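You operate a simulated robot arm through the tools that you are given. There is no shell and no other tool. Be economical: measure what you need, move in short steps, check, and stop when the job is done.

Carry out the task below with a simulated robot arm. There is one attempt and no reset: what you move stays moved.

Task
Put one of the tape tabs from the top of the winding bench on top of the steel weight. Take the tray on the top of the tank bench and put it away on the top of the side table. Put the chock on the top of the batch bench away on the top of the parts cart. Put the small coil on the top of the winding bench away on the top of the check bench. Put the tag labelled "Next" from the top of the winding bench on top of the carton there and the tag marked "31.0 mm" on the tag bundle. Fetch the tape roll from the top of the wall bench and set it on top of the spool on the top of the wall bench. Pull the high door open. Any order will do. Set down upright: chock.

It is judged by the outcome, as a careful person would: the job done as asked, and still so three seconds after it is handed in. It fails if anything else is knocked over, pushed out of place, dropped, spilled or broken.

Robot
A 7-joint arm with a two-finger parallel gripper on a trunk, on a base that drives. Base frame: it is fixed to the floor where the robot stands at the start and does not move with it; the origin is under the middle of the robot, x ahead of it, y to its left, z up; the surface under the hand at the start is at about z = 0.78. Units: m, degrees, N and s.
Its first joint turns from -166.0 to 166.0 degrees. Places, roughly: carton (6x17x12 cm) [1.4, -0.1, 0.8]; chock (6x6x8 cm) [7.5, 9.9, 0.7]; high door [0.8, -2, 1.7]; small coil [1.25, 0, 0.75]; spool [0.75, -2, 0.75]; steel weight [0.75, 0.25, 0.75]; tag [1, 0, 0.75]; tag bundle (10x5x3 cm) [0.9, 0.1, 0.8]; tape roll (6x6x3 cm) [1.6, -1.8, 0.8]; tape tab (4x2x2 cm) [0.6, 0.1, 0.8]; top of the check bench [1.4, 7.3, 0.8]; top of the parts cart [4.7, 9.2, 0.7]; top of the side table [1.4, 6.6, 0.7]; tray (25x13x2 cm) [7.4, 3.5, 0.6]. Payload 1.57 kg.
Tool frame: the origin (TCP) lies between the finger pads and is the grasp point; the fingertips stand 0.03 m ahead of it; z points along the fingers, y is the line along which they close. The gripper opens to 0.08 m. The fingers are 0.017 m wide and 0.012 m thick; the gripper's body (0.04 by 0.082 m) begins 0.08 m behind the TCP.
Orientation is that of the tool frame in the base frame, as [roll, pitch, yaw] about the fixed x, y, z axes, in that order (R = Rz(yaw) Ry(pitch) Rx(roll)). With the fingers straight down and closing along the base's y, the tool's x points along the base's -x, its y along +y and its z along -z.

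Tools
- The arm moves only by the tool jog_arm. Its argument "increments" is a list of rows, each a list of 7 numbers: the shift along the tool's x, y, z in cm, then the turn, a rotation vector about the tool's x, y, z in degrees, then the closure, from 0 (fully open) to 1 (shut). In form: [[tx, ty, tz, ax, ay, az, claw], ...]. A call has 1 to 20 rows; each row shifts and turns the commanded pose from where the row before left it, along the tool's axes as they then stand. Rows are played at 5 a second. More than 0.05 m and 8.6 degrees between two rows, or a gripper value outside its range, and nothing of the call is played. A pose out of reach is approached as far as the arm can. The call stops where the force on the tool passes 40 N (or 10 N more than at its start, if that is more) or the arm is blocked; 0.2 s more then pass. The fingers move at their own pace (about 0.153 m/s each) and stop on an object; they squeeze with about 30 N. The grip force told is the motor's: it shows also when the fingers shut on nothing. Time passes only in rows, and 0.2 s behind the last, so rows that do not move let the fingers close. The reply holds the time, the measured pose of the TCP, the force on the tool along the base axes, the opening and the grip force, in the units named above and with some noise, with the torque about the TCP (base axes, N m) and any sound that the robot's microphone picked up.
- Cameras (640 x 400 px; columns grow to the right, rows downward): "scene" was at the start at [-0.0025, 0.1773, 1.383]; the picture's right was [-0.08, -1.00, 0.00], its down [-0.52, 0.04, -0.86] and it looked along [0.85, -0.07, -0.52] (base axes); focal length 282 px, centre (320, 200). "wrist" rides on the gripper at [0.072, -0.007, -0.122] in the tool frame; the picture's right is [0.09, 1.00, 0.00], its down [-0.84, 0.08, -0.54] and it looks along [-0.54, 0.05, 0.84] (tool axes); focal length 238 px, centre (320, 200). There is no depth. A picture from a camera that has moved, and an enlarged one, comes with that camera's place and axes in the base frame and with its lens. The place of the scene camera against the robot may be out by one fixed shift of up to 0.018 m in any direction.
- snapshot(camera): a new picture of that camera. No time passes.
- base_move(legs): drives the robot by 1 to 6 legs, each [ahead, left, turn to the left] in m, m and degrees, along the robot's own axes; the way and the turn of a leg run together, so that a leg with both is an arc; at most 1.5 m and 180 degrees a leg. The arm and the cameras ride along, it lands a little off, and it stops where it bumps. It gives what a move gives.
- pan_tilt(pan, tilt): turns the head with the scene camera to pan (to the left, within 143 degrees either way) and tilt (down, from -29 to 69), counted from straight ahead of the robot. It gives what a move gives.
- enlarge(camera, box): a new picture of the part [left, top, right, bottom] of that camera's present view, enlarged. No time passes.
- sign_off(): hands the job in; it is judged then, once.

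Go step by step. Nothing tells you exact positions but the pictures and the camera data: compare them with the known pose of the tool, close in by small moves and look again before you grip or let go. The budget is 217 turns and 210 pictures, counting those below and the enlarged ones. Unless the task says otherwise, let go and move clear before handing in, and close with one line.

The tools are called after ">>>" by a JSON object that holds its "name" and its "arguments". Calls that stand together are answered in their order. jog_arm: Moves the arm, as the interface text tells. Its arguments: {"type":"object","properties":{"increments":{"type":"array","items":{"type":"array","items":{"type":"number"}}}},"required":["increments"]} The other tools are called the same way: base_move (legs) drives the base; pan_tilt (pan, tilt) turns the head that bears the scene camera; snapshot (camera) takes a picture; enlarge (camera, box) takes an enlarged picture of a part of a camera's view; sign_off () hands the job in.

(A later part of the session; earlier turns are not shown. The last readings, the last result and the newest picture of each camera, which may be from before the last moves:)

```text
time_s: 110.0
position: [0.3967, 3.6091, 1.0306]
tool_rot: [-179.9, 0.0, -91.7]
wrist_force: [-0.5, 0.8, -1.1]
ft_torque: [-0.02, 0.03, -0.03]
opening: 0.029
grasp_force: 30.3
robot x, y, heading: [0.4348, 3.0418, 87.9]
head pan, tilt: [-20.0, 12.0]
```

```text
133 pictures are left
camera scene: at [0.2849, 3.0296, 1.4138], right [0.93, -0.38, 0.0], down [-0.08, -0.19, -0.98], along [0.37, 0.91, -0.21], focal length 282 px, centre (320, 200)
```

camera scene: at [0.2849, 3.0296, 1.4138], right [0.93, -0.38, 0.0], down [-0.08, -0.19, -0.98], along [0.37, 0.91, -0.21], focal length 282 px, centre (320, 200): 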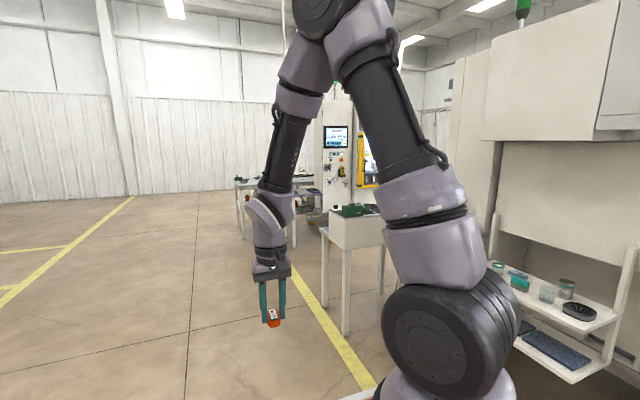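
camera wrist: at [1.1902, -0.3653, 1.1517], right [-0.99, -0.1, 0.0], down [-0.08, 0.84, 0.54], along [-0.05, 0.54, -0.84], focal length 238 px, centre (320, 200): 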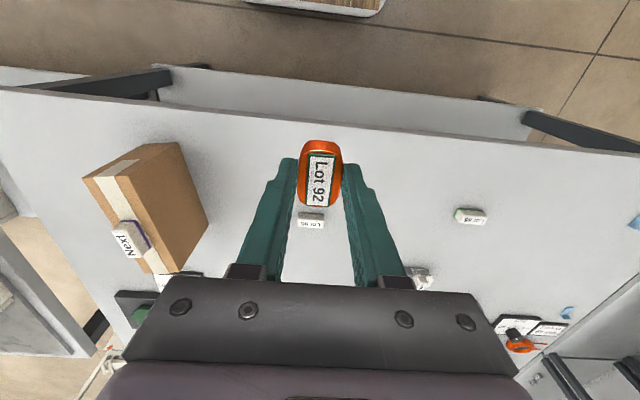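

>>> {"name": "base_move", "arguments": {"legs": [[1.2, 0.1, 2], [1.3, 0, 0]]}}

>>> {"name": "pan_tilt", "arguments": {"pan": -40, "tilt": 22}}

>>> {"name": "snapshot", "arguments": {"camera": "scene"}}

>>> {"name": "pan_tilt", "arguments": {"pan": 0, "tilt": 22}}

>>> {"name": "snapshot", "arguments": {"camera": "scene"}}

```text
time_s: 122.5
position: [0.283, 6.1533, 1.0301]
tool_rot: [179.9, 0.1, -88.7]
wrist_force: [-1.1, 0.0, -0.2]
ft_torque: [0.01, 0.0, 0.03]
opening: 0.0291
grasp_force: 29.7
robot x, y, heading: [0.3526, 5.5896, 91.0]
head pan, tilt: [-20.0, 12.0]
```

```text
time_s: 123.3
position: [0.2831, 6.1531, 1.0299]
tool_rot: [-179.9, 0.1, -88.6]
wrist_force: [-0.3, 0.0, -1.1]
ft_torque: [-0.03, 0.0, 0.0]
opening: 0.029
grasp_force: 29.6
robot x, y, heading: [0.3561, 5.5894, 91.0]
head pan, tilt: [-40.0, 22.0]
```

```text
132 pictures are left
camera scene: at [0.2322, 5.5531, 1.3976], right [0.78, -0.63, 0.0], down [-0.24, -0.29, -0.93], along [0.58, 0.72, -0.37], focal length 282 px, centre (320, 200)
```

scene: 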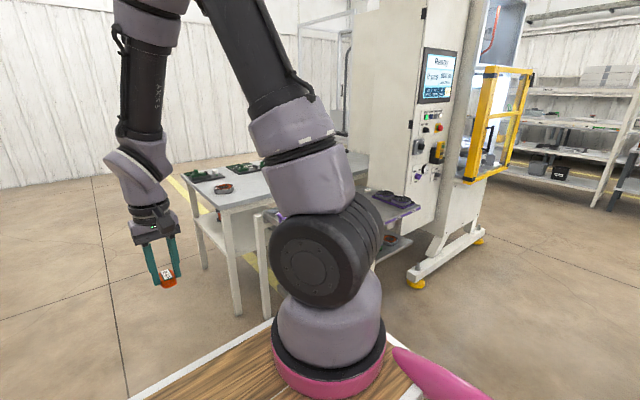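

```text
time_s: 124.4
position: [0.2841, 6.1539, 1.0294]
tool_rot: [179.9, 0.1, -88.5]
wrist_force: [-0.6, -0.4, -1.2]
ft_torque: [0.0, -0.01, 0.01]
opening: 0.0291
grasp_force: 30.0
robot x, y, heading: [0.3552, 5.5914, 90.9]
head pan, tilt: [0.0, 22.0]
```

```text
131 pictures are left
camera scene: at [0.1723, 5.5738, 1.3976], right [1.0, 0.01, 0.0], down [0.01, -0.37, -0.93], along [-0.01, 0.93, -0.37], focal length 282 px, centre (320, 200)
```

scene: 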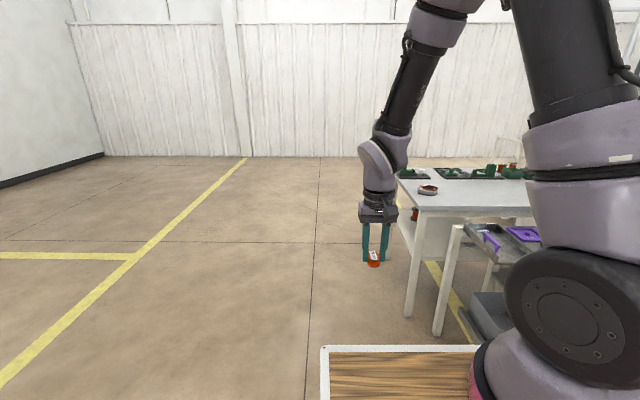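

>>> {"name": "base_move", "arguments": {"legs": [[0, 0.3, 0], [1.5, 0, 0], [0, 0, -91]]}}

>>> {"name": "pan_tilt", "arguments": {"pan": -10, "tilt": 30}}

>>> {"name": "snapshot", "arguments": {"camera": "scene"}}

>>> {"name": "snapshot", "arguments": {"camera": "wrist"}}

```text
time_s: 137.2
position: [0.6091, 7.1166, 1.0296]
tool_rot: [180.0, 0.0, 179.9]
wrist_force: [0.2, -0.2, -0.5]
ft_torque: [0.01, -0.03, 0.0]
opening: 0.029
grasp_force: 29.7
robot x, y, heading: [0.0444, 7.0642, -0.5]
head pan, tilt: [0.0, 22.0]
```

```text
time_s: 137.9
position: [0.6093, 7.117, 1.031]
tool_rot: [-179.9, 0.0, 179.9]
wrist_force: [0.5, 0.2, -0.8]
ft_torque: [-0.01, 0.05, 0.03]
opening: 0.0291
grasp_force: 30.5
robot x, y, heading: [0.041, 7.0634, -0.8]
head pan, tilt: [-10.0, 30.0]
```

```text
130 pictures are left
camera scene: at [0.0423, 7.2311, 1.3848], right [-0.18, -0.98, 0.0], down [-0.49, 0.09, -0.87], along [0.85, -0.16, -0.5], focal length 282 px, centre (320, 200)
```

scene: 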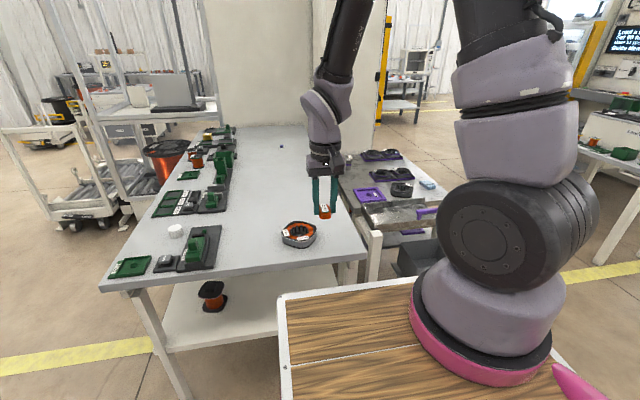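

```text
129 pictures are left
camera wrist: at [0.5372, 7.1113, 1.1518], right [-0.09, 1.0, 0.0], down [0.84, 0.08, 0.54], along [0.54, 0.05, -0.84], focal length 238 px, centre (320, 200)
```

wrist: 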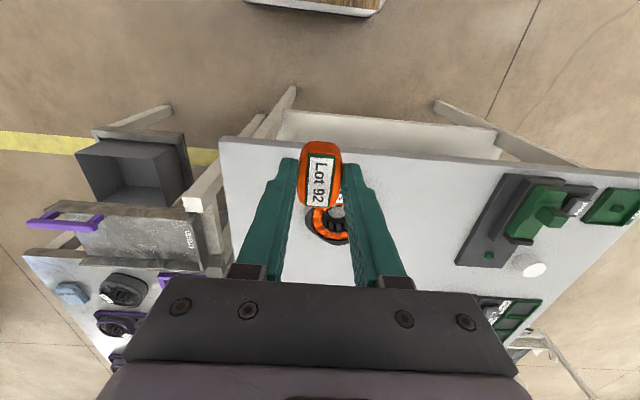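

>>> {"name": "jog_arm", "arguments": {"increments": [[-3.9, 2.15, 0, 0, 0, 0, 1], [-3.9, 2.15, 0, 0, 0, 0, 1], [-3.9, 2.15, 0, 0, 0, 0, 1], [-3.9, 2.15, 0, 0, 0, 0, 1], [-3.9, 2.15, 0, 0, 0, 0, 1], [-3.9, 2.15, 0, 0, 0, 0, 1], [-3.9, 2.15, 0, 0, 0, 0, 1], [-3.9, 2.15, 0, 0, 0, 0, 1], [0, 0, 4, 0, 0, 0, 1], [0, 0, 4, 0, 0, 0, 1], [0, 0, 2.5, 0, 0, 0, 1], [0, 0, 0, 0, 0, 0, 1]]}}

>>> {"name": "snapshot", "arguments": {"camera": "wrist"}}

>>> {"name": "snapshot", "arguments": {"camera": "scene"}}

```text
time_s: 140.5
position: [0.9229, 7.29, 0.925]
tool_rot: [-179.9, 0.0, 179.9]
wrist_force: [0.8, -0.7, -0.9]
ft_torque: [-0.01, 0.0, 0.02]
opening: 0.0295
grasp_force: 30.2
robot x, y, heading: [0.0484, 7.0604, -0.5]
head pan, tilt: [-10.0, 30.0]
```

```text
128 pictures are left
camera wrist: at [0.85, 7.2844, 1.0467], right [-0.09, 1.0, 0.0], down [0.84, 0.08, 0.54], along [0.54, 0.05, -0.84], focal length 238 px, centre (320, 200)
```

wrist: 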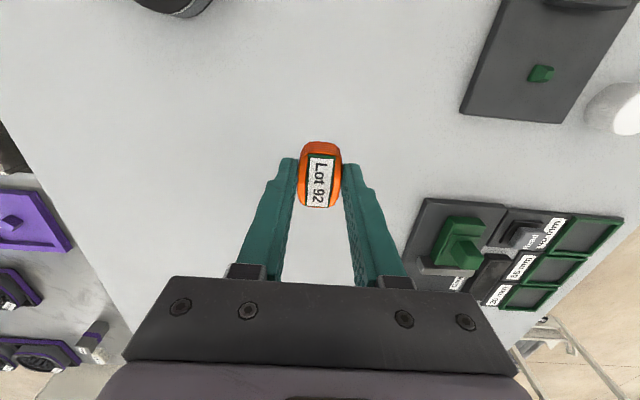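

```text
127 pictures are left
camera scene: at [0.0423, 7.2311, 1.3848], right [-0.18, -0.98, 0.0], down [-0.49, 0.09, -0.87], along [0.85, -0.16, -0.5], focal length 282 px, centre (320, 200)
```

scene: 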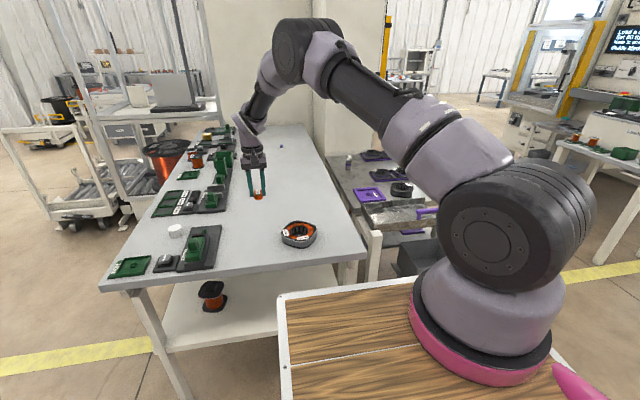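

>>> {"name": "jog_arm", "arguments": {"increments": [[0, 0, 4, 0, 0, 0, 1], [0, 0, 2.5, 0, 0, 0, 1], [0, 0, 0, 0, 0, 0, 1]]}}

>>> {"name": "enlarge", "arguments": {"camera": "scene", "box": [220, 165, 300, 218]}}

```text
time_s: 141.3
position: [0.9209, 7.2882, 0.8605]
tool_rot: [-179.9, 0.0, 179.9]
wrist_force: [-0.1, -0.3, -0.1]
ft_torque: [0.0, 0.02, 0.02]
opening: 0.0292
grasp_force: 29.9
robot x, y, heading: [0.0428, 7.0634, -0.6]
head pan, tilt: [-10.0, 30.0]
```

```text
7.55 times, centred on (260, 192) of scene
camera zoom: at [0.0423, 7.2311, 1.3848], right [-0.18, -0.98, 0.0], down [-0.49, 0.09, -0.87], along [0.85, -0.16, -0.5], focal length 2125 px, centre (773, 264)
```

zoom: 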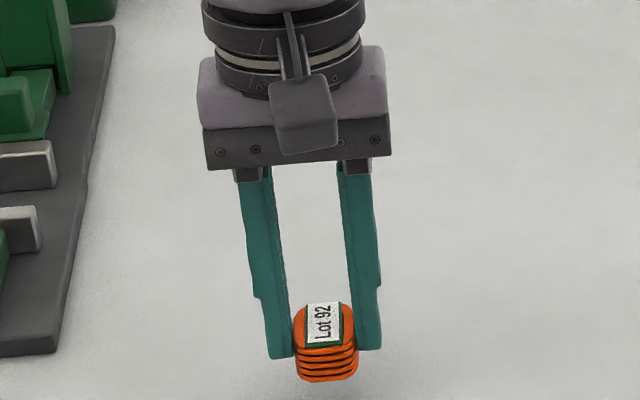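

>>> {"name": "jog_arm", "arguments": {"increments": [[0, 0, 1, 0, 0, 0, 1], [0, 0, 0.5, 0, 0, 0, 1], [0, 0, 0, 0, 0, 0, 1]]}}

>>> {"name": "jog_arm", "arguments": {"increments": [[0, 0, 0.4, 0, 0, 0, 1], [0, 0, 0, 0, 0, 0, 1]]}}

>>> {"name": "jog_arm", "arguments": {"increments": [[0, 0, 0.4, 0, 0, 0, 1], [0, 0, 0, 0, 0, 0, 1]]}}

>>> {"name": "jog_arm", "arguments": {"increments": [[0, 0, 0.3, 0, 0, 0, 1], [0, 0, 0, 0, 0, 0, 1]]}}

>>> {"name": "enlarge", "arguments": {"camera": "scene", "box": [220, 165, 300, 218]}}

```text
time_s: 142.1
position: [0.9214, 7.2879, 0.8468]
tool_rot: [180.0, 0.0, 179.9]
wrist_force: [0.2, 1.3, -0.9]
ft_torque: [0.02, 0.03, -0.02]
opening: 0.0292
grasp_force: 30.3
robot x, y, heading: [0.0417, 7.0632, -0.7]
head pan, tilt: [-10.0, 30.0]
```

```text
time_s: 142.7
position: [0.9209, 7.2895, 0.8423]
tool_rot: [-179.9, 0.0, 179.9]
wrist_force: [-0.5, -0.9, -0.8]
ft_torque: [0.0, 0.02, 0.0]
opening: 0.0292
grasp_force: 29.9
robot x, y, heading: [0.0437, 7.0595, -0.3]
head pan, tilt: [-10.0, 30.0]
```

```text
time_s: 143.3
position: [0.9233, 7.2886, 0.8378]
tool_rot: [-179.9, 0.2, 179.9]
wrist_force: [-1.3, 0.2, 5.7]
ft_torque: [-0.03, -0.03, 0.0]
opening: 0.0288
grasp_force: 30.2
robot x, y, heading: [0.0434, 7.0625, -0.7]
head pan, tilt: [-10.0, 30.0]
```

```text
time_s: 143.9
position: [0.9229, 7.2889, 0.836]
tool_rot: [179.9, 0.3, 179.8]
wrist_force: [-1.7, -2.4, 25.7]
ft_torque: [-0.04, -0.06, 0.09]
opening: 0.0294
grasp_force: 29.6
robot x, y, heading: [0.0428, 7.064, -0.6]
head pan, tilt: [-10.0, 30.0]
```

```text
7.55 times, centred on (260, 192) of scene
camera zoom: at [0.0413, 7.2308, 1.3848], right [-0.18, -0.98, 0.0], down [-0.49, 0.09, -0.87], along [0.85, -0.16, -0.5], focal length 2125 px, centre (773, 264)
```

zoom: 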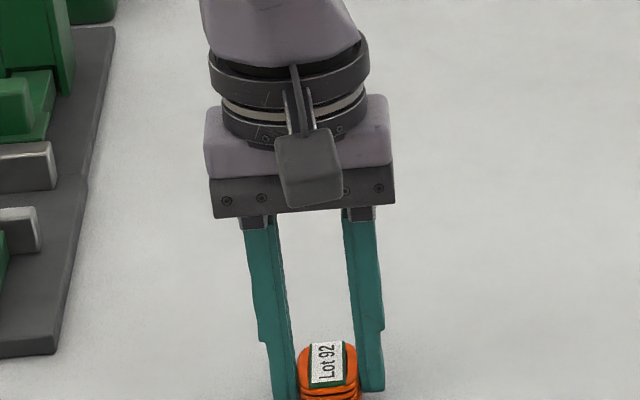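

>>> {"name": "jog_arm", "arguments": {"increments": [[0, 0, -0.3, 0, 0, 0, 0.55], [0, 0, 0, 0, 0, 0, 0.45], [0, 0, -1, 0, 0, 0, 0.4], [0, 0, -4, 0, 0, 0, 0.4], [0, 0, -5, 0, 0, 0, 0.4], [0, 0, -5, 0, 0, 0, 0.4], [0, 0, -4, 0, 0, 0, 0.4], [4, -2.15, 0, 0, 0, 0, 0.4], [4, -2.15, 0, 0, 0, 0, 0.4], [4, -2.15, 0, 0, 0, 0, 0.4], [4, -2.15, 0, 0, 0, 0, 0.4], [4, -2.15, 0, 0, 0, 0, 0.4], [4, -2.15, 0, 0, 0, 0, 0.4], [4, -2.15, 0, 0, 0, 0, 0.4], [4, -2.15, 0, 0, 0, 0, 0.4], [0, 0, 0, 0, 0, 0, 0]]}}

>>> {"name": "snapshot", "arguments": {"camera": "scene"}}

>>> {"name": "pan_tilt", "arguments": {"pan": -60, "tilt": 20}}

>>> {"name": "snapshot", "arguments": {"camera": "scene"}}

>>> {"name": "pan_tilt", "arguments": {"pan": 50, "tilt": 15}}

>>> {"name": "snapshot", "arguments": {"camera": "scene"}}

```text
time_s: 147.3
position: [0.6017, 7.1164, 1.0271]
tool_rot: [179.9, 0.0, 179.8]
wrist_force: [-0.3, 0.0, 0.0]
ft_torque: [0.01, 0.01, 0.01]
opening: 0.08
grasp_force: 0.0
robot x, y, heading: [0.0429, 7.0599, -0.6]
head pan, tilt: [-10.0, 30.0]
```

```text
124 pictures are left
camera scene: at [0.0424, 7.2311, 1.3848], right [-0.18, -0.98, 0.0], down [-0.49, 0.09, -0.87], along [0.85, -0.16, -0.5], focal length 282 px, centre (320, 200)
```

scene: 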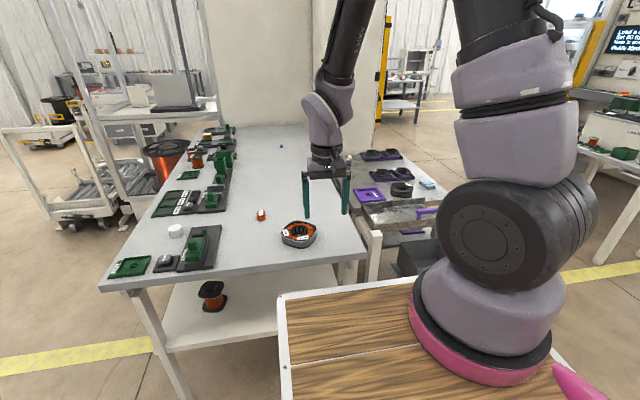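

```text
time_s: 148.5
position: [0.6011, 7.1163, 1.0273]
tool_rot: [180.0, -0.1, 179.9]
wrist_force: [-1.2, 0.0, -0.6]
ft_torque: [0.0, 0.02, 0.0]
opening: 0.0799
grasp_force: 0.0
robot x, y, heading: [0.043, 7.065, -0.8]
head pan, tilt: [-60.0, 20.0]
```

```text
123 pictures are left
camera scene: at [-0.0009, 7.1666, 1.4008], right [-0.87, -0.49, 0.0], down [-0.17, 0.3, -0.94], along [0.46, -0.82, -0.34], focal length 282 px, centre (320, 200)
```

scene: 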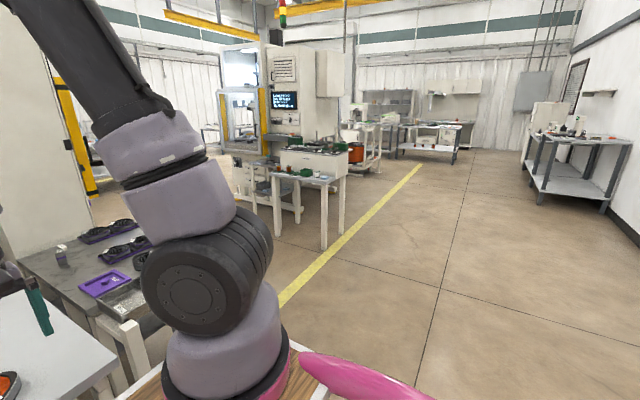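

```text
time_s: 150.4
position: [0.6019, 7.1167, 1.0261]
tool_rot: [180.0, 0.0, 179.9]
wrist_force: [-1.0, 0.5, 0.0]
ft_torque: [0.02, 0.0, -0.01]
opening: 0.0799
grasp_force: 0.1
robot x, y, heading: [0.0437, 7.0634, -0.4]
head pan, tilt: [50.0, 15.0]
```

```text
122 pictures are left
camera scene: at [0.0143, 7.3186, 1.409], right [0.76, -0.65, 0.0], down [-0.17, -0.2, -0.97], along [0.63, 0.73, -0.26], focal length 282 px, centre (320, 200)
```

scene: 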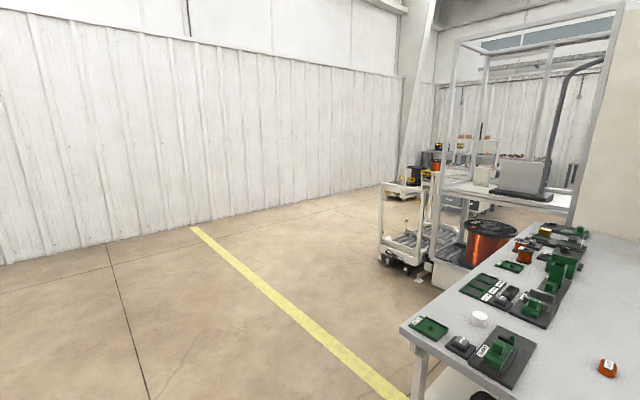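

>>> {"name": "base_move", "arguments": {"legs": [[0, 1.5, 0], [0, 1.4, 0.5], [1.5, 0, 0], [1.4, 0, 0]]}}

>>> {"name": "pan_tilt", "arguments": {"pan": -10, "tilt": 15}}

>>> {"name": "snapshot", "arguments": {"camera": "scene"}}

>>> {"name": "pan_tilt", "arguments": {"pan": -50, "tilt": 15}}

>>> {"name": "snapshot", "arguments": {"camera": "scene"}}

```text
time_s: 178.2
position: [3.5448, 9.9807, 1.0271]
tool_rot: [180.0, 0.1, 179.6]
wrist_force: [0.6, 0.4, -0.5]
ft_torque: [0.01, -0.02, 0.03]
opening: 0.0801
grasp_force: 0.1
robot x, y, heading: [2.9848, 9.9286, -0.7]
head pan, tilt: [50.0, 15.0]
```

```text
time_s: 179.5
position: [3.544, 9.9809, 1.0266]
tool_rot: [180.0, 0.0, 179.6]
wrist_force: [0.3, 0.2, -0.2]
ft_torque: [0.01, 0.02, -0.03]
opening: 0.08
grasp_force: 0.2
robot x, y, heading: [2.9833, 9.9291, -0.9]
head pan, tilt: [-10.0, 15.0]
```

```text
121 pictures are left
camera scene: at [2.9885, 10.0974, 1.409], right [-0.19, -0.98, 0.0], down [-0.25, 0.05, -0.97], along [0.95, -0.18, -0.26], focal length 282 px, centre (320, 200)
```

scene: 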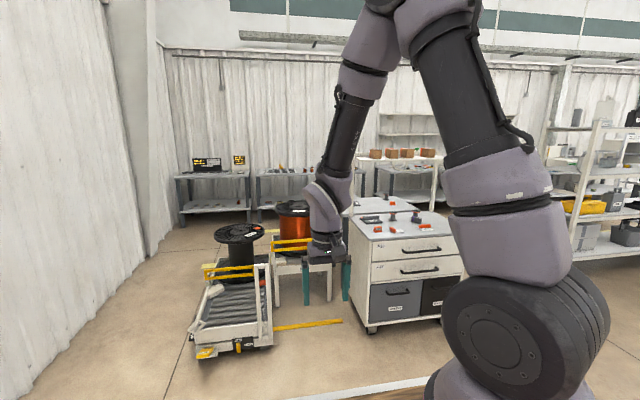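

```text
time_s: 180.6
position: [3.5449, 9.9805, 1.0264]
tool_rot: [180.0, 0.0, 179.6]
wrist_force: [0.2, 0.1, -0.4]
ft_torque: [-0.01, 0.03, 0.03]
opening: 0.0802
grasp_force: 0.0
robot x, y, heading: [2.9851, 9.9327, -0.5]
head pan, tilt: [-50.0, 15.0]
```

```text
120 pictures are left
camera scene: at [2.9557, 10.0425, 1.409], right [-0.78, -0.63, 0.0], down [-0.16, 0.2, -0.97], along [0.61, -0.75, -0.26], focal length 282 px, centre (320, 200)
```

scene: 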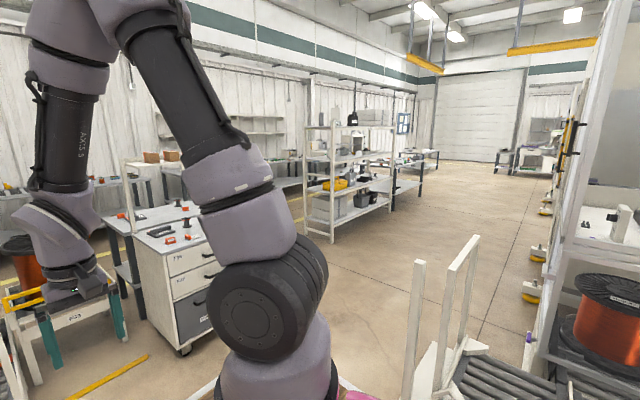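

>>> {"name": "base_move", "arguments": {"legs": [[0.95, 0, 0.8]]}}

>>> {"name": "pan_tilt", "arguments": {"pan": -20, "tilt": 30}}

>>> {"name": "snapshot", "arguments": {"camera": "scene"}}

>>> {"name": "pan_tilt", "arguments": {"pan": -90, "tilt": 30}}

>>> {"name": "snapshot", "arguments": {"camera": "scene"}}

>>> {"name": "snapshot", "arguments": {"camera": "wrist"}}

```text
time_s: 185.6
position: [4.4937, 9.9628, 1.0276]
tool_rot: [179.9, 0.0, 179.5]
wrist_force: [-0.1, -0.3, 0.1]
ft_torque: [0.01, -0.01, -0.01]
opening: 0.0801
grasp_force: 0.1
robot x, y, heading: [3.9327, 9.9145, -1.2]
head pan, tilt: [-50.0, 15.0]
```

```text
time_s: 186.5
position: [4.4948, 9.9641, 1.0264]
tool_rot: [179.9, 0.0, 179.4]
wrist_force: [0.1, -0.3, -0.5]
ft_torque: [-0.01, -0.02, 0.0]
opening: 0.0797
grasp_force: 0.1
robot x, y, heading: [3.937, 9.9142, -1.0]
head pan, tilt: [-20.0, 30.0]
```

```text
119 pictures are left
camera scene: at [3.9313, 10.067, 1.3848], right [-0.36, -0.93, 0.0], down [-0.47, 0.18, -0.87], along [0.81, -0.31, -0.5], focal length 282 px, centre (320, 200)
```

scene: 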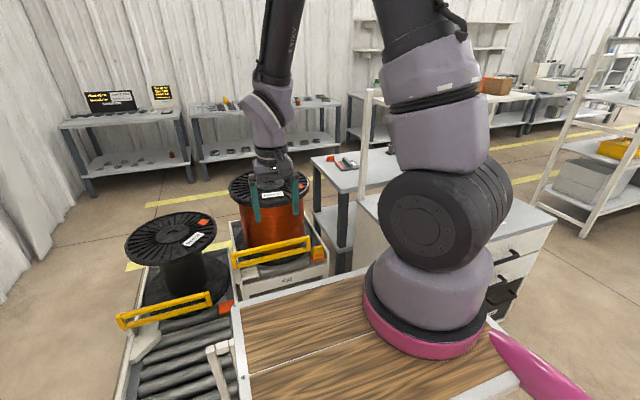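

```text
time_s: 187.9
position: [4.4936, 9.9638, 1.0268]
tool_rot: [-180.0, 0.0, 179.3]
wrist_force: [1.0, 0.3, -0.5]
ft_torque: [-0.01, -0.01, 0.01]
opening: 0.0799
grasp_force: 0.0
robot x, y, heading: [3.9369, 9.9109, -1.1]
head pan, tilt: [-90.0, 30.0]
```

```text
118 pictures are left
camera scene: at [3.8453, 10.0091, 1.3848], right [-1.0, 0.02, 0.0], down [0.01, 0.5, -0.87], along [-0.01, -0.87, -0.5], focal length 282 px, centre (320, 200)
```

scene: 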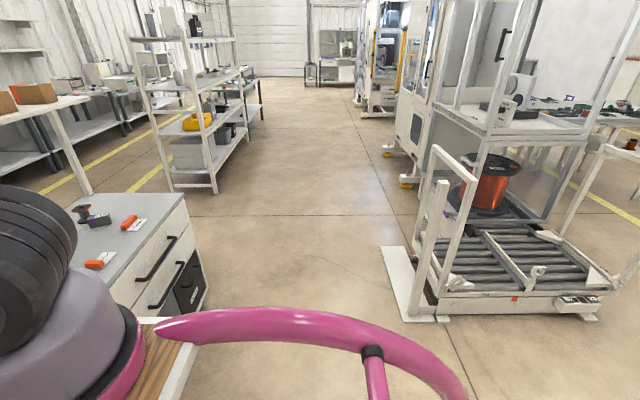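

```text
117 pictures are left
camera wrist: at [4.4222, 9.9581, 1.1481], right [-0.08, 1.0, 0.0], down [0.84, 0.07, 0.54], along [0.54, 0.05, -0.84], focal length 238 px, centre (320, 200)
```

wrist: 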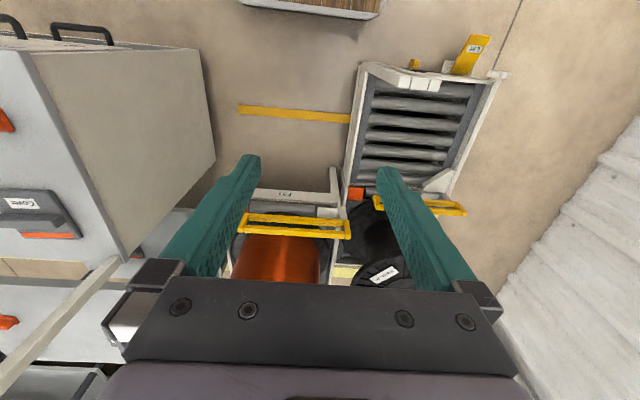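

>>> {"name": "base_move", "arguments": {"legs": [[-0.05, 0, 0], [0, 0, -89], [1.0, 0, 0], [0.85, 0, 0]]}}

>>> {"name": "pan_tilt", "arguments": {"pan": 80, "tilt": 18}}

>>> {"name": "snapshot", "arguments": {"camera": "scene"}}

>>> {"name": "pan_tilt", "arguments": {"pan": 125, "tilt": 25}}

>>> {"name": "snapshot", "arguments": {"camera": "scene"}}

```text
time_s: 201.6
position: [3.9392, 7.4995, 1.0271]
tool_rot: [180.0, 0.0, 90.3]
wrist_force: [-0.3, 0.0, 0.1]
ft_torque: [-0.01, -0.02, 0.0]
opening: 0.0799
grasp_force: 0.0
robot x, y, heading: [3.8857, 8.0595, -90.4]
head pan, tilt: [-90.0, 30.0]
```

```text
time_s: 204.2
position: [3.9394, 7.4992, 1.0268]
tool_rot: [180.0, -0.1, 90.3]
wrist_force: [0.1, 0.4, 0.6]
ft_torque: [-0.03, -0.01, 0.01]
opening: 0.08
grasp_force: 0.1
robot x, y, heading: [3.8808, 8.058, -90.1]
head pan, tilt: [80.0, 18.0]
```

```text
116 pictures are left
camera scene: at [4.1715, 8.1345, 1.4041], right [-0.18, -0.98, 0.0], down [-0.3, 0.05, -0.95], along [0.94, -0.17, -0.31], focal length 282 px, centre (320, 200)
```

scene: 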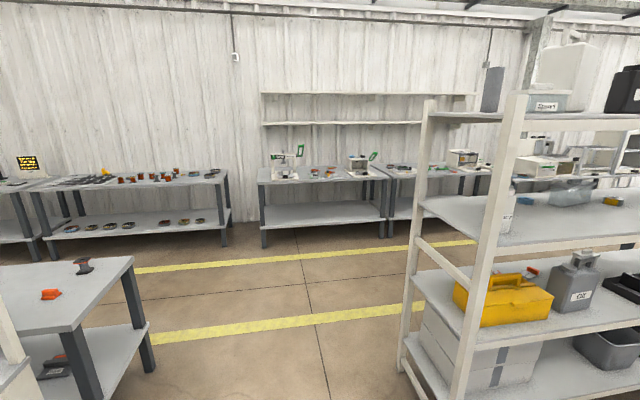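

```text
time_s: 205.3
position: [3.9391, 7.5, 1.0267]
tool_rot: [-180.0, 0.1, 90.3]
wrist_force: [1.7, -0.6, -0.6]
ft_torque: [0.04, 0.02, -0.02]
opening: 0.0801
grasp_force: 0.1
robot x, y, heading: [3.8828, 8.0598, -90.3]
head pan, tilt: [125.0, 25.0]
```

```text
115 pictures are left
camera scene: at [4.1553, 8.2036, 1.3928], right [0.57, -0.82, 0.0], down [-0.35, -0.24, -0.91], along [0.74, 0.52, -0.42], focal length 282 px, centre (320, 200)
```

scene: 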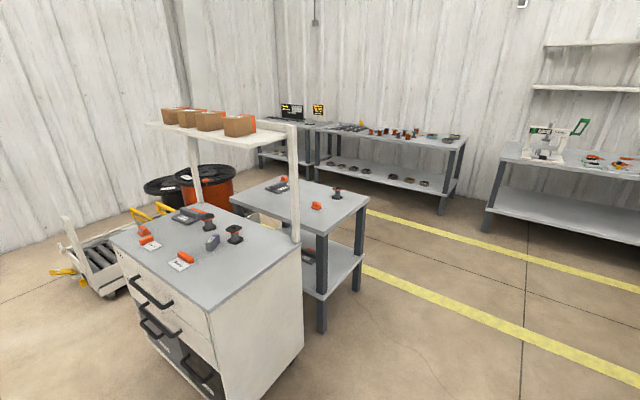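

>>> {"name": "enlarge", "arguments": {"camera": "scene", "box": [250, 90, 480, 220]}}

>>> {"name": "enlarge", "arguments": {"camera": "scene", "box": [90, 160, 390, 320]}}

```text
2.78 times, centred on (365, 155) of scene
camera zoom: at [4.1553, 8.2036, 1.3928], right [0.57, -0.82, 0.0], down [-0.35, -0.24, -0.91], along [0.74, 0.52, -0.42], focal length 783 px, centre (195, 325)
```

zoom: 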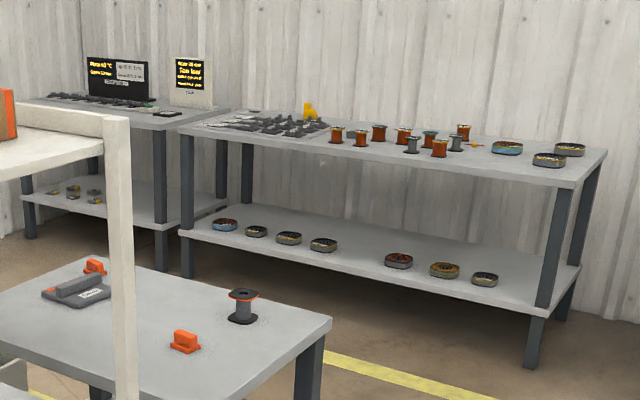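

```text
2.13 times, centred on (240, 240) of scene
camera zoom: at [4.1553, 8.2036, 1.3928], right [0.57, -0.82, 0.0], down [-0.35, -0.24, -0.91], along [0.74, 0.52, -0.42], focal length 601 px, centre (491, 115)
```

zoom: 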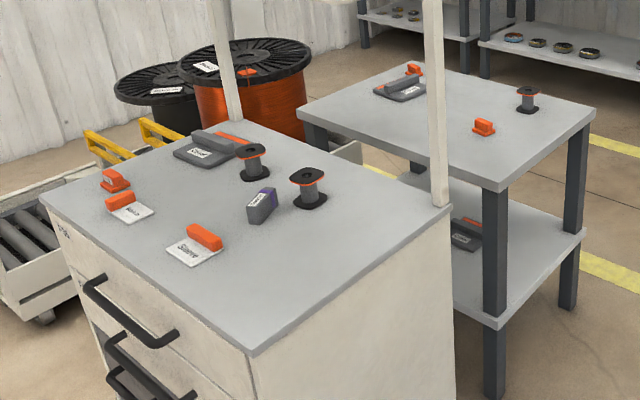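

>>> {"name": "base_move", "arguments": {"legs": [[0, 0, 90], [1.2, 0.08, 0], [1.2, 0, 0], [0, 1.0, 0], [0, 0.75, 0]]}}

>>> {"name": "pan_tilt", "arguments": {"pan": -5, "tilt": 30}}

>>> {"name": "snapshot", "arguments": {"camera": "scene"}}

```text
time_s: 229.4
position: [6.8842, 9.9232, 1.0262]
tool_rot: [-180.0, 0.0, 179.1]
wrist_force: [0.1, -0.1, 1.1]
ft_torque: [0.01, -0.01, -0.01]
opening: 0.0801
grasp_force: 0.1
robot x, y, heading: [6.3262, 9.8753, -1.8]
head pan, tilt: [125.0, 25.0]
```

```text
time_s: 231.5
position: [6.8844, 9.9232, 1.026]
tool_rot: [-180.0, 0.0, 179.1]
wrist_force: [0.4, 1.0, -0.8]
ft_torque: [0.0, 0.02, -0.05]
opening: 0.0798
grasp_force: 0.1
robot x, y, heading: [6.3239, 9.8758, -1.3]
head pan, tilt: [-5.0, 30.0]
```

```text
112 pictures are left
camera scene: at [6.3277, 10.0531, 1.3848], right [-0.11, -0.99, 0.0], down [-0.5, 0.06, -0.87], along [0.86, -0.1, -0.5], focal length 282 px, centre (320, 200)
```

scene: 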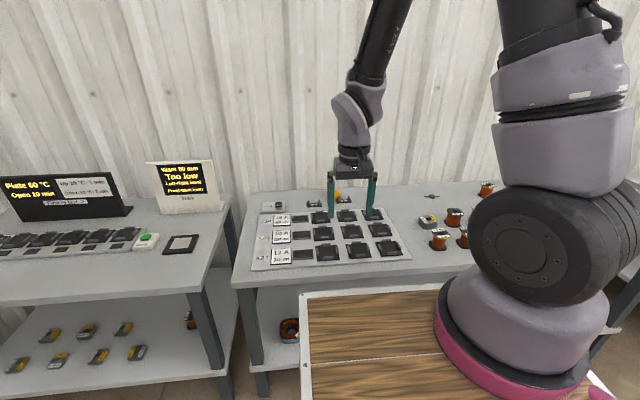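

>>> {"name": "enlarge", "arguments": {"camera": "scene", "box": [240, 160, 480, 290]}}

>>> {"name": "snapshot", "arguments": {"camera": "wrist"}}

```text
2.67 times, centred on (360, 225) of scene
camera zoom: at [6.3277, 10.0531, 1.3848], right [-0.11, -0.99, 0.0], down [-0.5, 0.06, -0.87], along [0.86, -0.1, -0.5], focal length 751 px, centre (213, 133)
```

zoom: 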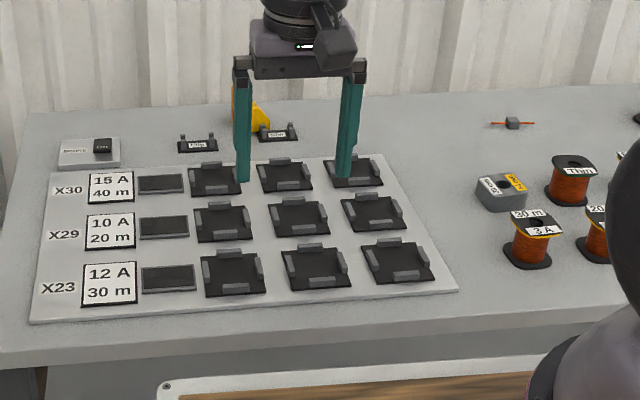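

```text
110 pictures are left
camera wrist: at [6.8122, 9.918, 1.1482], right [-0.08, 1.0, 0.0], down [0.84, 0.06, 0.54], along [0.54, 0.04, -0.84], focal length 238 px, centre (320, 200)
```

wrist: 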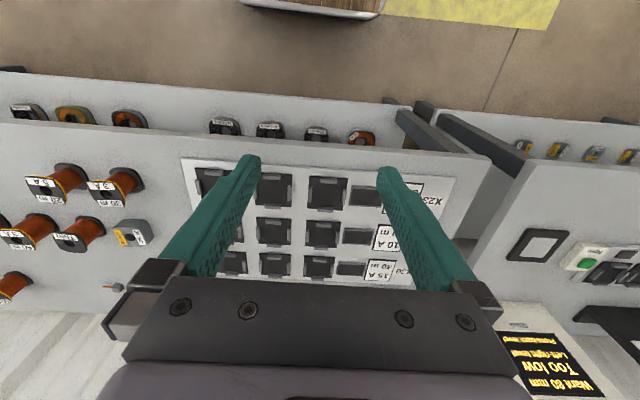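

>>> {"name": "base_move", "arguments": {"legs": [[0.2, 0, 1.5]]}}

>>> {"name": "jog_arm", "arguments": {"increments": [[-4, -2.5, 0, 0, 0, 0, 0], [-4, -2.5, 0, 0, 0, 0, 0], [-4, -2.5, 0, 0, 0, 0, 0], [-4, -2.5, 0, 0, 0, 0, 0], [0, 0, 0, 0, 0, 0, 0]]}}

>>> {"name": "snapshot", "arguments": {"camera": "wrist"}}

>>> {"name": "enlarge", "arguments": {"camera": "scene", "box": [240, 160, 480, 290]}}

```text
time_s: 233.1
position: [7.0819, 9.9345, 1.0268]
tool_rot: [-180.0, 0.1, -179.5]
wrist_force: [-0.1, 0.1, -0.2]
ft_torque: [0.0, 0.0, 0.01]
opening: 0.0801
grasp_force: 0.0
robot x, y, heading: [6.5229, 9.8736, -0.1]
head pan, tilt: [-5.0, 30.0]
```

```text
time_s: 234.3
position: [7.2431, 9.8356, 1.0243]
tool_rot: [180.0, 0.1, -179.5]
wrist_force: [-0.8, 0.4, 0.6]
ft_torque: [-0.02, -0.01, -0.01]
opening: 0.0801
grasp_force: 0.1
robot x, y, heading: [6.5264, 9.8753, -0.2]
head pan, tilt: [-5.0, 30.0]
```

```text
109 pictures are left
camera wrist: at [7.1717, 9.8288, 1.1463], right [-0.1, 0.99, 0.0], down [0.84, 0.09, 0.54], along [0.54, 0.06, -0.84], focal length 238 px, centre (320, 200)
```

wrist: 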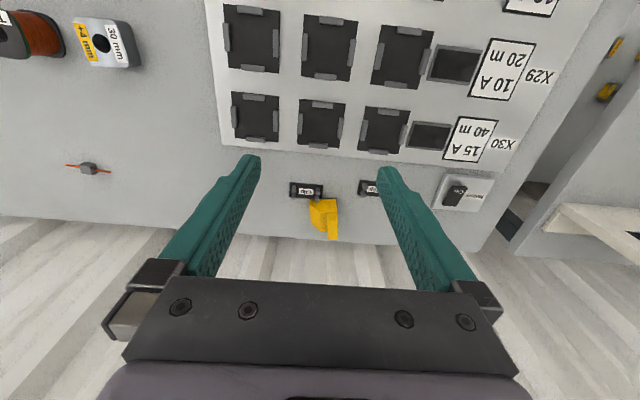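

```text
2.67 times, centred on (360, 225) of scene
camera zoom: at [6.5217, 10.0506, 1.3848], right [-0.09, -1.0, 0.0], down [-0.5, 0.04, -0.87], along [0.86, -0.07, -0.5], focal length 751 px, centre (213, 133)
```

zoom: 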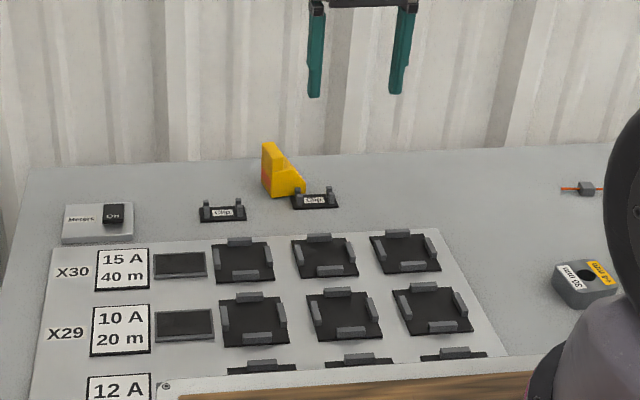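

>>> {"name": "enlarge", "arguments": {"camera": "wrist", "box": [270, 160, 400, 250]}}

>>> {"name": "enlarge", "arguments": {"camera": "scene", "box": [320, 200, 380, 240]}}

```text
4.44 times, centred on (335, 205) of wrist
camera zoom: at [7.1717, 9.8288, 1.1463], right [-0.1, 0.99, 0.0], down [0.84, 0.09, 0.54], along [0.54, 0.06, -0.84], focal length 1059 px, centre (253, 178)
```

zoom: 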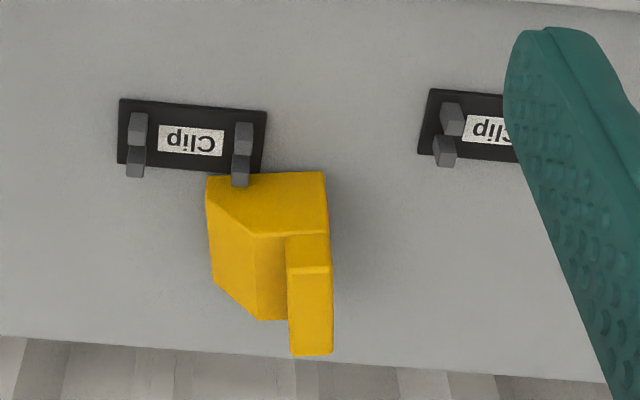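

```text
10.00 times, centred on (350, 220) of scene
camera zoom: at [6.5217, 10.0506, 1.3848], right [-0.09, -1.0, 0.0], down [-0.5, 0.04, -0.87], along [0.86, -0.07, -0.5], focal length 2815 px, centre (20, 0)
```

zoom: 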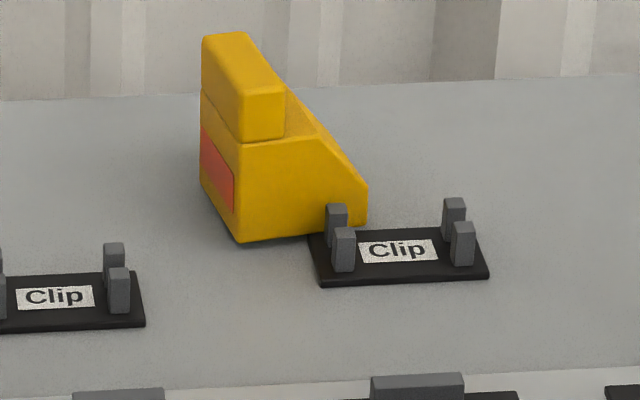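

>>> {"name": "jog_arm", "arguments": {"increments": [[-4.4, 1, 0, 0, 0, 0, 0.3], [-4.4, 1, 0, 0, 0, 0, 0.3], [-4.4, 1, 0, 0, 0, 0, 0.3], [-4.4, 1, 0, 0, 0, 0, 0.3], [-4.3, 1, 0, 0, 0, 0, 0.3], [0, 0, 4, 0, 0, 0, 0.3], [0, 0, 4, 0, 0, 0, 0.3], [0, 0, 3, 0, 0, 0, 0.3], [0, 0, 0, 0, 0, 0, 0.3]]}}

>>> {"name": "enlarge", "arguments": {"camera": "wrist", "box": [220, 100, 420, 225]}}

>>> {"name": "enlarge", "arguments": {"camera": "scene", "box": [300, 170, 390, 230]}}

```text
time_s: 236.3
position: [7.4608, 9.8904, 0.9159]
tool_rot: [-179.9, 0.0, -179.4]
wrist_force: [-0.3, 0.8, 0.2]
ft_torque: [0.01, -0.01, 0.0]
opening: 0.0561
grasp_force: 0.1
robot x, y, heading: [6.5279, 9.8756, 0.5]
head pan, tilt: [-5.0, 30.0]
```

```text
3.20 times, centred on (320, 162) of wrist
camera zoom: at [7.3891, 9.8827, 1.0385], right [-0.1, 0.99, 0.0], down [0.84, 0.09, 0.54], along [0.54, 0.06, -0.84], focal length 763 px, centre (320, 320)
```

zoom: 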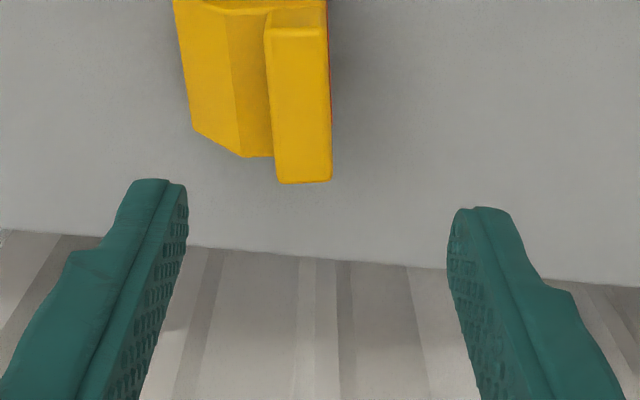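

```text
6.67 times, centred on (345, 200) of scene
camera zoom: at [6.5218, 10.0506, 1.3848], right [-0.09, -1.0, 0.0], down [-0.5, 0.04, -0.87], along [0.86, -0.07, -0.5], focal length 1877 px, centre (153, 200)
```

zoom: 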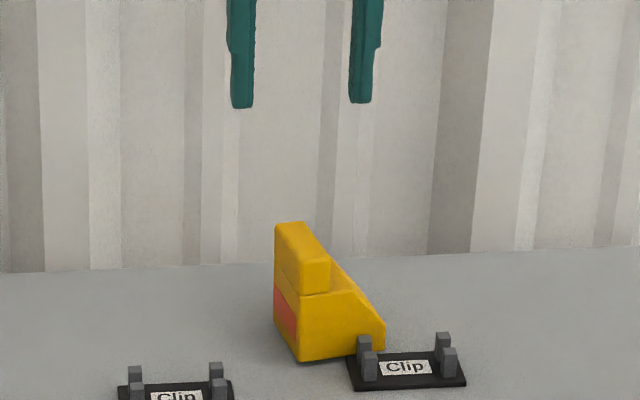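

>>> {"name": "jog_arm", "arguments": {"increments": [[0, -0.45, 3, 0, 0, 0, 0.3], [0, 0, 3, 0, 0, 0, 0.3], [0, 0, 2.5, 0, 0, 0, 0.3], [0, 0, 0, 0, 0, 0, 0.3]]}}

>>> {"name": "enlarge", "arguments": {"camera": "wrist", "box": [220, 100, 420, 225]}}

>>> {"name": "enlarge", "arguments": {"camera": "scene", "box": [300, 170, 390, 230]}}

```text
time_s: 237.3
position: [7.4621, 9.8839, 0.8326]
tool_rot: [179.9, 0.0, -179.5]
wrist_force: [0.1, 0.1, -0.4]
ft_torque: [0.02, 0.03, -0.02]
opening: 0.0563
grasp_force: 0.0
robot x, y, heading: [6.5267, 9.8731, 0.0]
head pan, tilt: [-5.0, 30.0]
```

```text
3.20 times, centred on (320, 162) of wrist
camera zoom: at [7.3901, 9.8774, 0.954], right [-0.1, 0.99, 0.0], down [0.84, 0.08, 0.54], along [0.54, 0.06, -0.84], focal length 763 px, centre (320, 320)
```

zoom: 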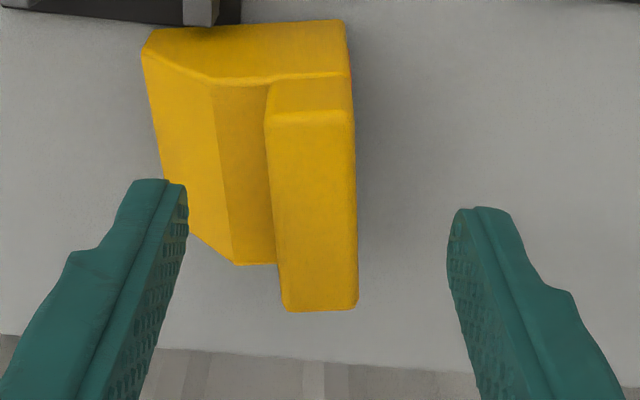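

```text
6.67 times, centred on (345, 200) of scene
camera zoom: at [6.5218, 10.0506, 1.3848], right [-0.09, -1.0, 0.0], down [-0.5, 0.04, -0.87], along [0.86, -0.07, -0.5], focal length 1877 px, centre (153, 200)
```

zoom: 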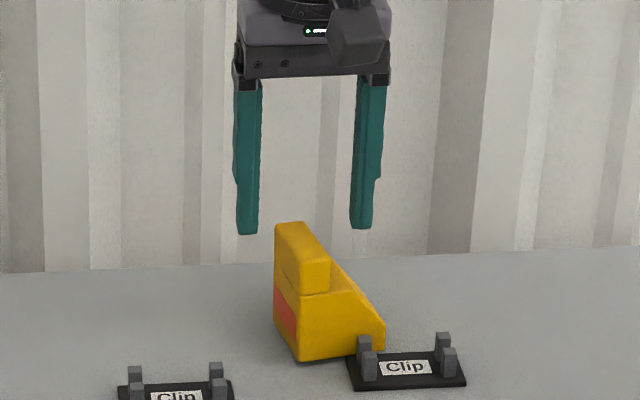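

>>> {"name": "jog_arm", "arguments": {"increments": [[0, 0, 1.3, 0, 0, 0, 0.3], [0, 0, 0.9, 0, 0, 0, 0.3], [0, 0, 0, 0, 0, 0, 0.3]]}}

>>> {"name": "enlarge", "arguments": {"camera": "scene", "box": [300, 170, 390, 230]}}

```text
time_s: 238.1
position: [7.4617, 9.8845, 0.8103]
tool_rot: [-180.0, 0.0, -179.6]
wrist_force: [-0.1, -0.3, 0.0]
ft_torque: [0.0, -0.01, 0.01]
opening: 0.0559
grasp_force: 0.0
robot x, y, heading: [6.5224, 9.8705, -0.0]
head pan, tilt: [-5.0, 30.0]
```

```text
6.67 times, centred on (345, 200) of scene
camera zoom: at [6.5218, 10.0506, 1.3848], right [-0.09, -1.0, 0.0], down [-0.5, 0.04, -0.87], along [0.86, -0.07, -0.5], focal length 1877 px, centre (153, 200)
```

zoom: 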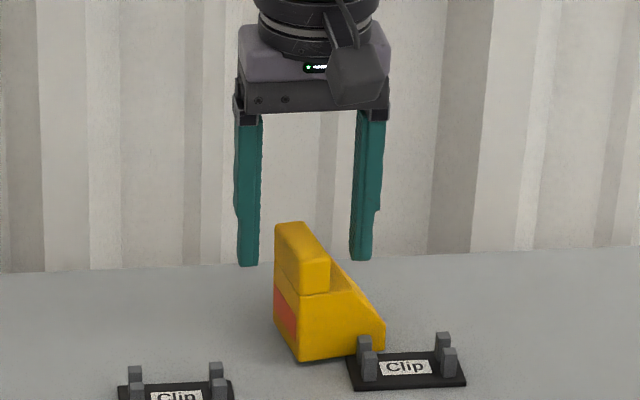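

>>> {"name": "jog_arm", "arguments": {"increments": [[0, 0, 0.6, 0, 0, 0, 0.3], [0, 0, 0, 0, 0, 0, 0.6], [0, 0, 0, 0, 0, 0, 1], [0, 0, 0, 0, 0, 0, 1]]}}

>>> {"name": "enlarge", "arguments": {"camera": "scene", "box": [300, 170, 390, 230]}}

>>> {"name": "enlarge", "arguments": {"camera": "wrist", "box": [220, 100, 420, 225]}}

```text
time_s: 239.1
position: [7.462, 9.8843, 0.8036]
tool_rot: [-180.0, 0.1, -179.5]
wrist_force: [3.7, -1.4, 0.9]
ft_torque: [-0.25, -0.17, 0.14]
opening: 0.0196
grasp_force: 29.9
robot x, y, heading: [6.5217, 9.8764, 0.1]
head pan, tilt: [-5.0, 30.0]
```

```text
6.67 times, centred on (345, 200) of scene
camera zoom: at [6.522, 10.0505, 1.3848], right [-0.09, -1.0, 0.0], down [-0.5, 0.04, -0.87], along [0.86, -0.07, -0.5], focal length 1877 px, centre (153, 200)
```

zoom: 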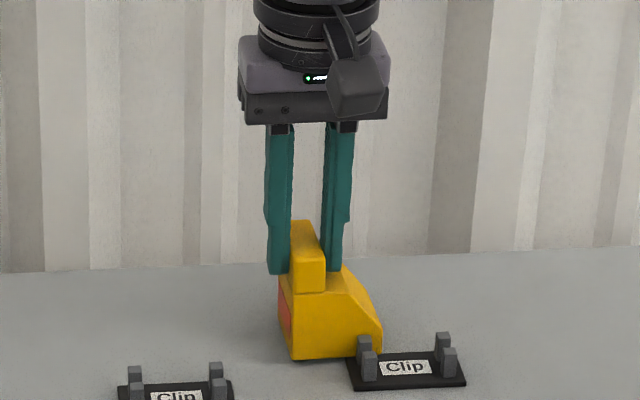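

```text
3.20 times, centred on (320, 162) of wrist
camera zoom: at [7.3893, 9.8763, 0.9253], right [-0.1, 0.99, 0.0], down [0.84, 0.09, 0.54], along [0.54, 0.05, -0.84], focal length 763 px, centre (320, 320)
```

zoom: 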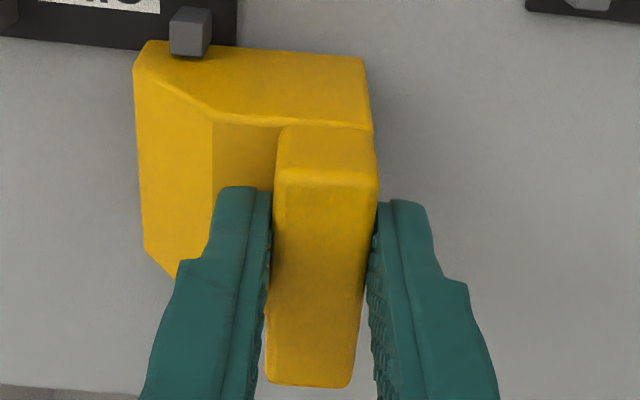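

>>> {"name": "jog_arm", "arguments": {"increments": [[0, 0, -1, 0, 0, 0, 1], [0, 0, -2, 0, 0, 0, 1], [0, 0, -4, 0, 0, 0, 1], [0, 0, -5, 0, 0, 0, 1], [0, 0, -5, 0, 0, 0, 1], [0, 0, -5, 0, 0, 0, 1], [0, 0, 0, 0, 0, 0, 1]]}}

>>> {"name": "snapshot", "arguments": {"camera": "scene"}}

```text
time_s: 240.7
position: [7.4595, 9.8833, 1.0234]
tool_rot: [-180.0, 0.0, -179.4]
wrist_force: [0.0, 0.0, -4.5]
ft_torque: [0.06, 0.02, 0.03]
opening: 0.0194
grasp_force: 30.4
robot x, y, heading: [6.5254, 9.8717, -0.0]
head pan, tilt: [-5.0, 30.0]
```

```text
98 pictures are left
camera scene: at [6.5221, 10.0506, 1.3848], right [-0.09, -1.0, 0.0], down [-0.5, 0.04, -0.87], along [0.86, -0.07, -0.5], focal length 282 px, centre (320, 200)
```

scene: 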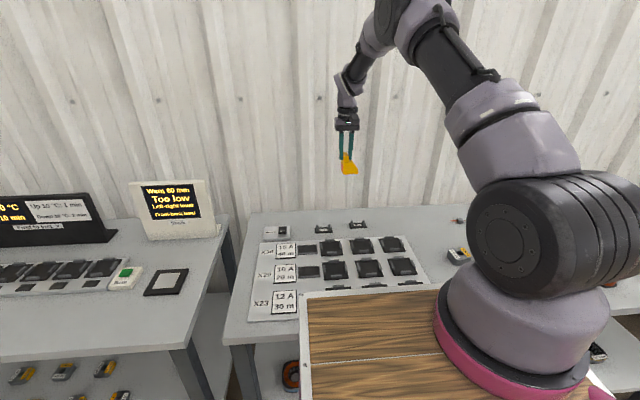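

>>> {"name": "jog_arm", "arguments": {"increments": [[4.5, 0, 0, 0, 0, 0, 1], [4.5, 0, 0, 0, 0, 0, 1], [4.5, 0, 0, 0, 0, 0, 1], [4.5, 0, 0, 0, 0, 0, 1], [4.5, 0, 0, 0, 0, 0, 1], [4.5, 0, 0, 0, 0, 0, 1], [4.5, 0, 0, 0, 0, 0, 1], [4.5, 0, 0, 0, 0, 0, 1], [0, 0, 0, 0, 0, 0, 1]]}}

>>> {"name": "base_move", "arguments": {"legs": [[-0.2, 0, 0], [0, -1.0, 0], [0, -0.72, 0], [-1.2, 0, 0]]}}

```text
time_s: 242.7
position: [7.099, 9.8807, 1.0228]
tool_rot: [-180.0, 0.0, -179.6]
wrist_force: [0.4, 0.1, -4.1]
ft_torque: [0.01, 0.03, 0.01]
opening: 0.0197
grasp_force: 29.9
robot x, y, heading: [6.5264, 9.874, 0.2]
head pan, tilt: [-5.0, 30.0]
```

```text
time_s: 258.3
position: [5.7043, 8.1504, 1.0229]
tool_rot: [-180.0, 0.0, -177.6]
wrist_force: [0.4, 0.1, -4.8]
ft_torque: [0.06, 0.02, -0.02]
opening: 0.0199
grasp_force: 29.4
robot x, y, heading: [5.1295, 8.1284, 1.9]
head pan, tilt: [-5.0, 30.0]
```

>>> {"name": "base_move", "arguments": {"legs": [[-1.22, 0, -1.9], [0, 0.85, 0]]}}

>>> {"name": "pan_tilt", "arguments": {"pan": 0, "tilt": 35}}

>>> {"name": "snapshot", "arguments": {"camera": "scene"}}

>>> {"name": "snapshot", "arguments": {"camera": "wrist"}}

```text
time_s: 268.6
position: [4.4863, 8.9698, 1.0228]
tool_rot: [-180.0, -0.1, -179.7]
wrist_force: [0.0, -0.3, -3.7]
ft_torque: [0.07, 0.03, -0.01]
opening: 0.0196
grasp_force: 30.4
robot x, y, heading: [3.9094, 8.9682, -0.5]
head pan, tilt: [-5.0, 30.0]
```

```text
time_s: 269.3
position: [4.4849, 8.9692, 1.023]
tool_rot: [-180.0, 0.0, -179.8]
wrist_force: [0.7, -0.9, -3.7]
ft_torque: [0.07, 0.03, -0.02]
opening: 0.0197
grasp_force: 29.8
robot x, y, heading: [3.9118, 8.9645, -0.5]
head pan, tilt: [0.0, 35.0]
```

```text
97 pictures are left
camera scene: at [3.9079, 9.1507, 1.377], right [0.0, -1.0, 0.0], down [-0.57, 0.0, -0.82], along [0.82, 0.0, -0.57], focal length 282 px, centre (320, 200)
```

scene: 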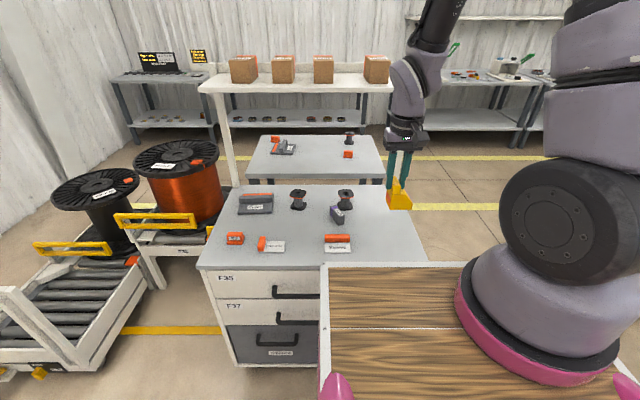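

```text
96 pictures are left
camera wrist: at [4.4141, 8.9632, 1.1445], right [-0.1, 1.0, 0.0], down [0.84, 0.08, 0.54], along [0.54, 0.05, -0.84], focal length 238 px, centre (320, 200)
```

wrist: 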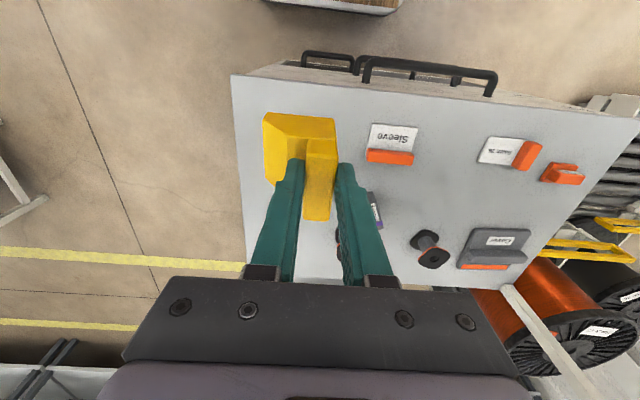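

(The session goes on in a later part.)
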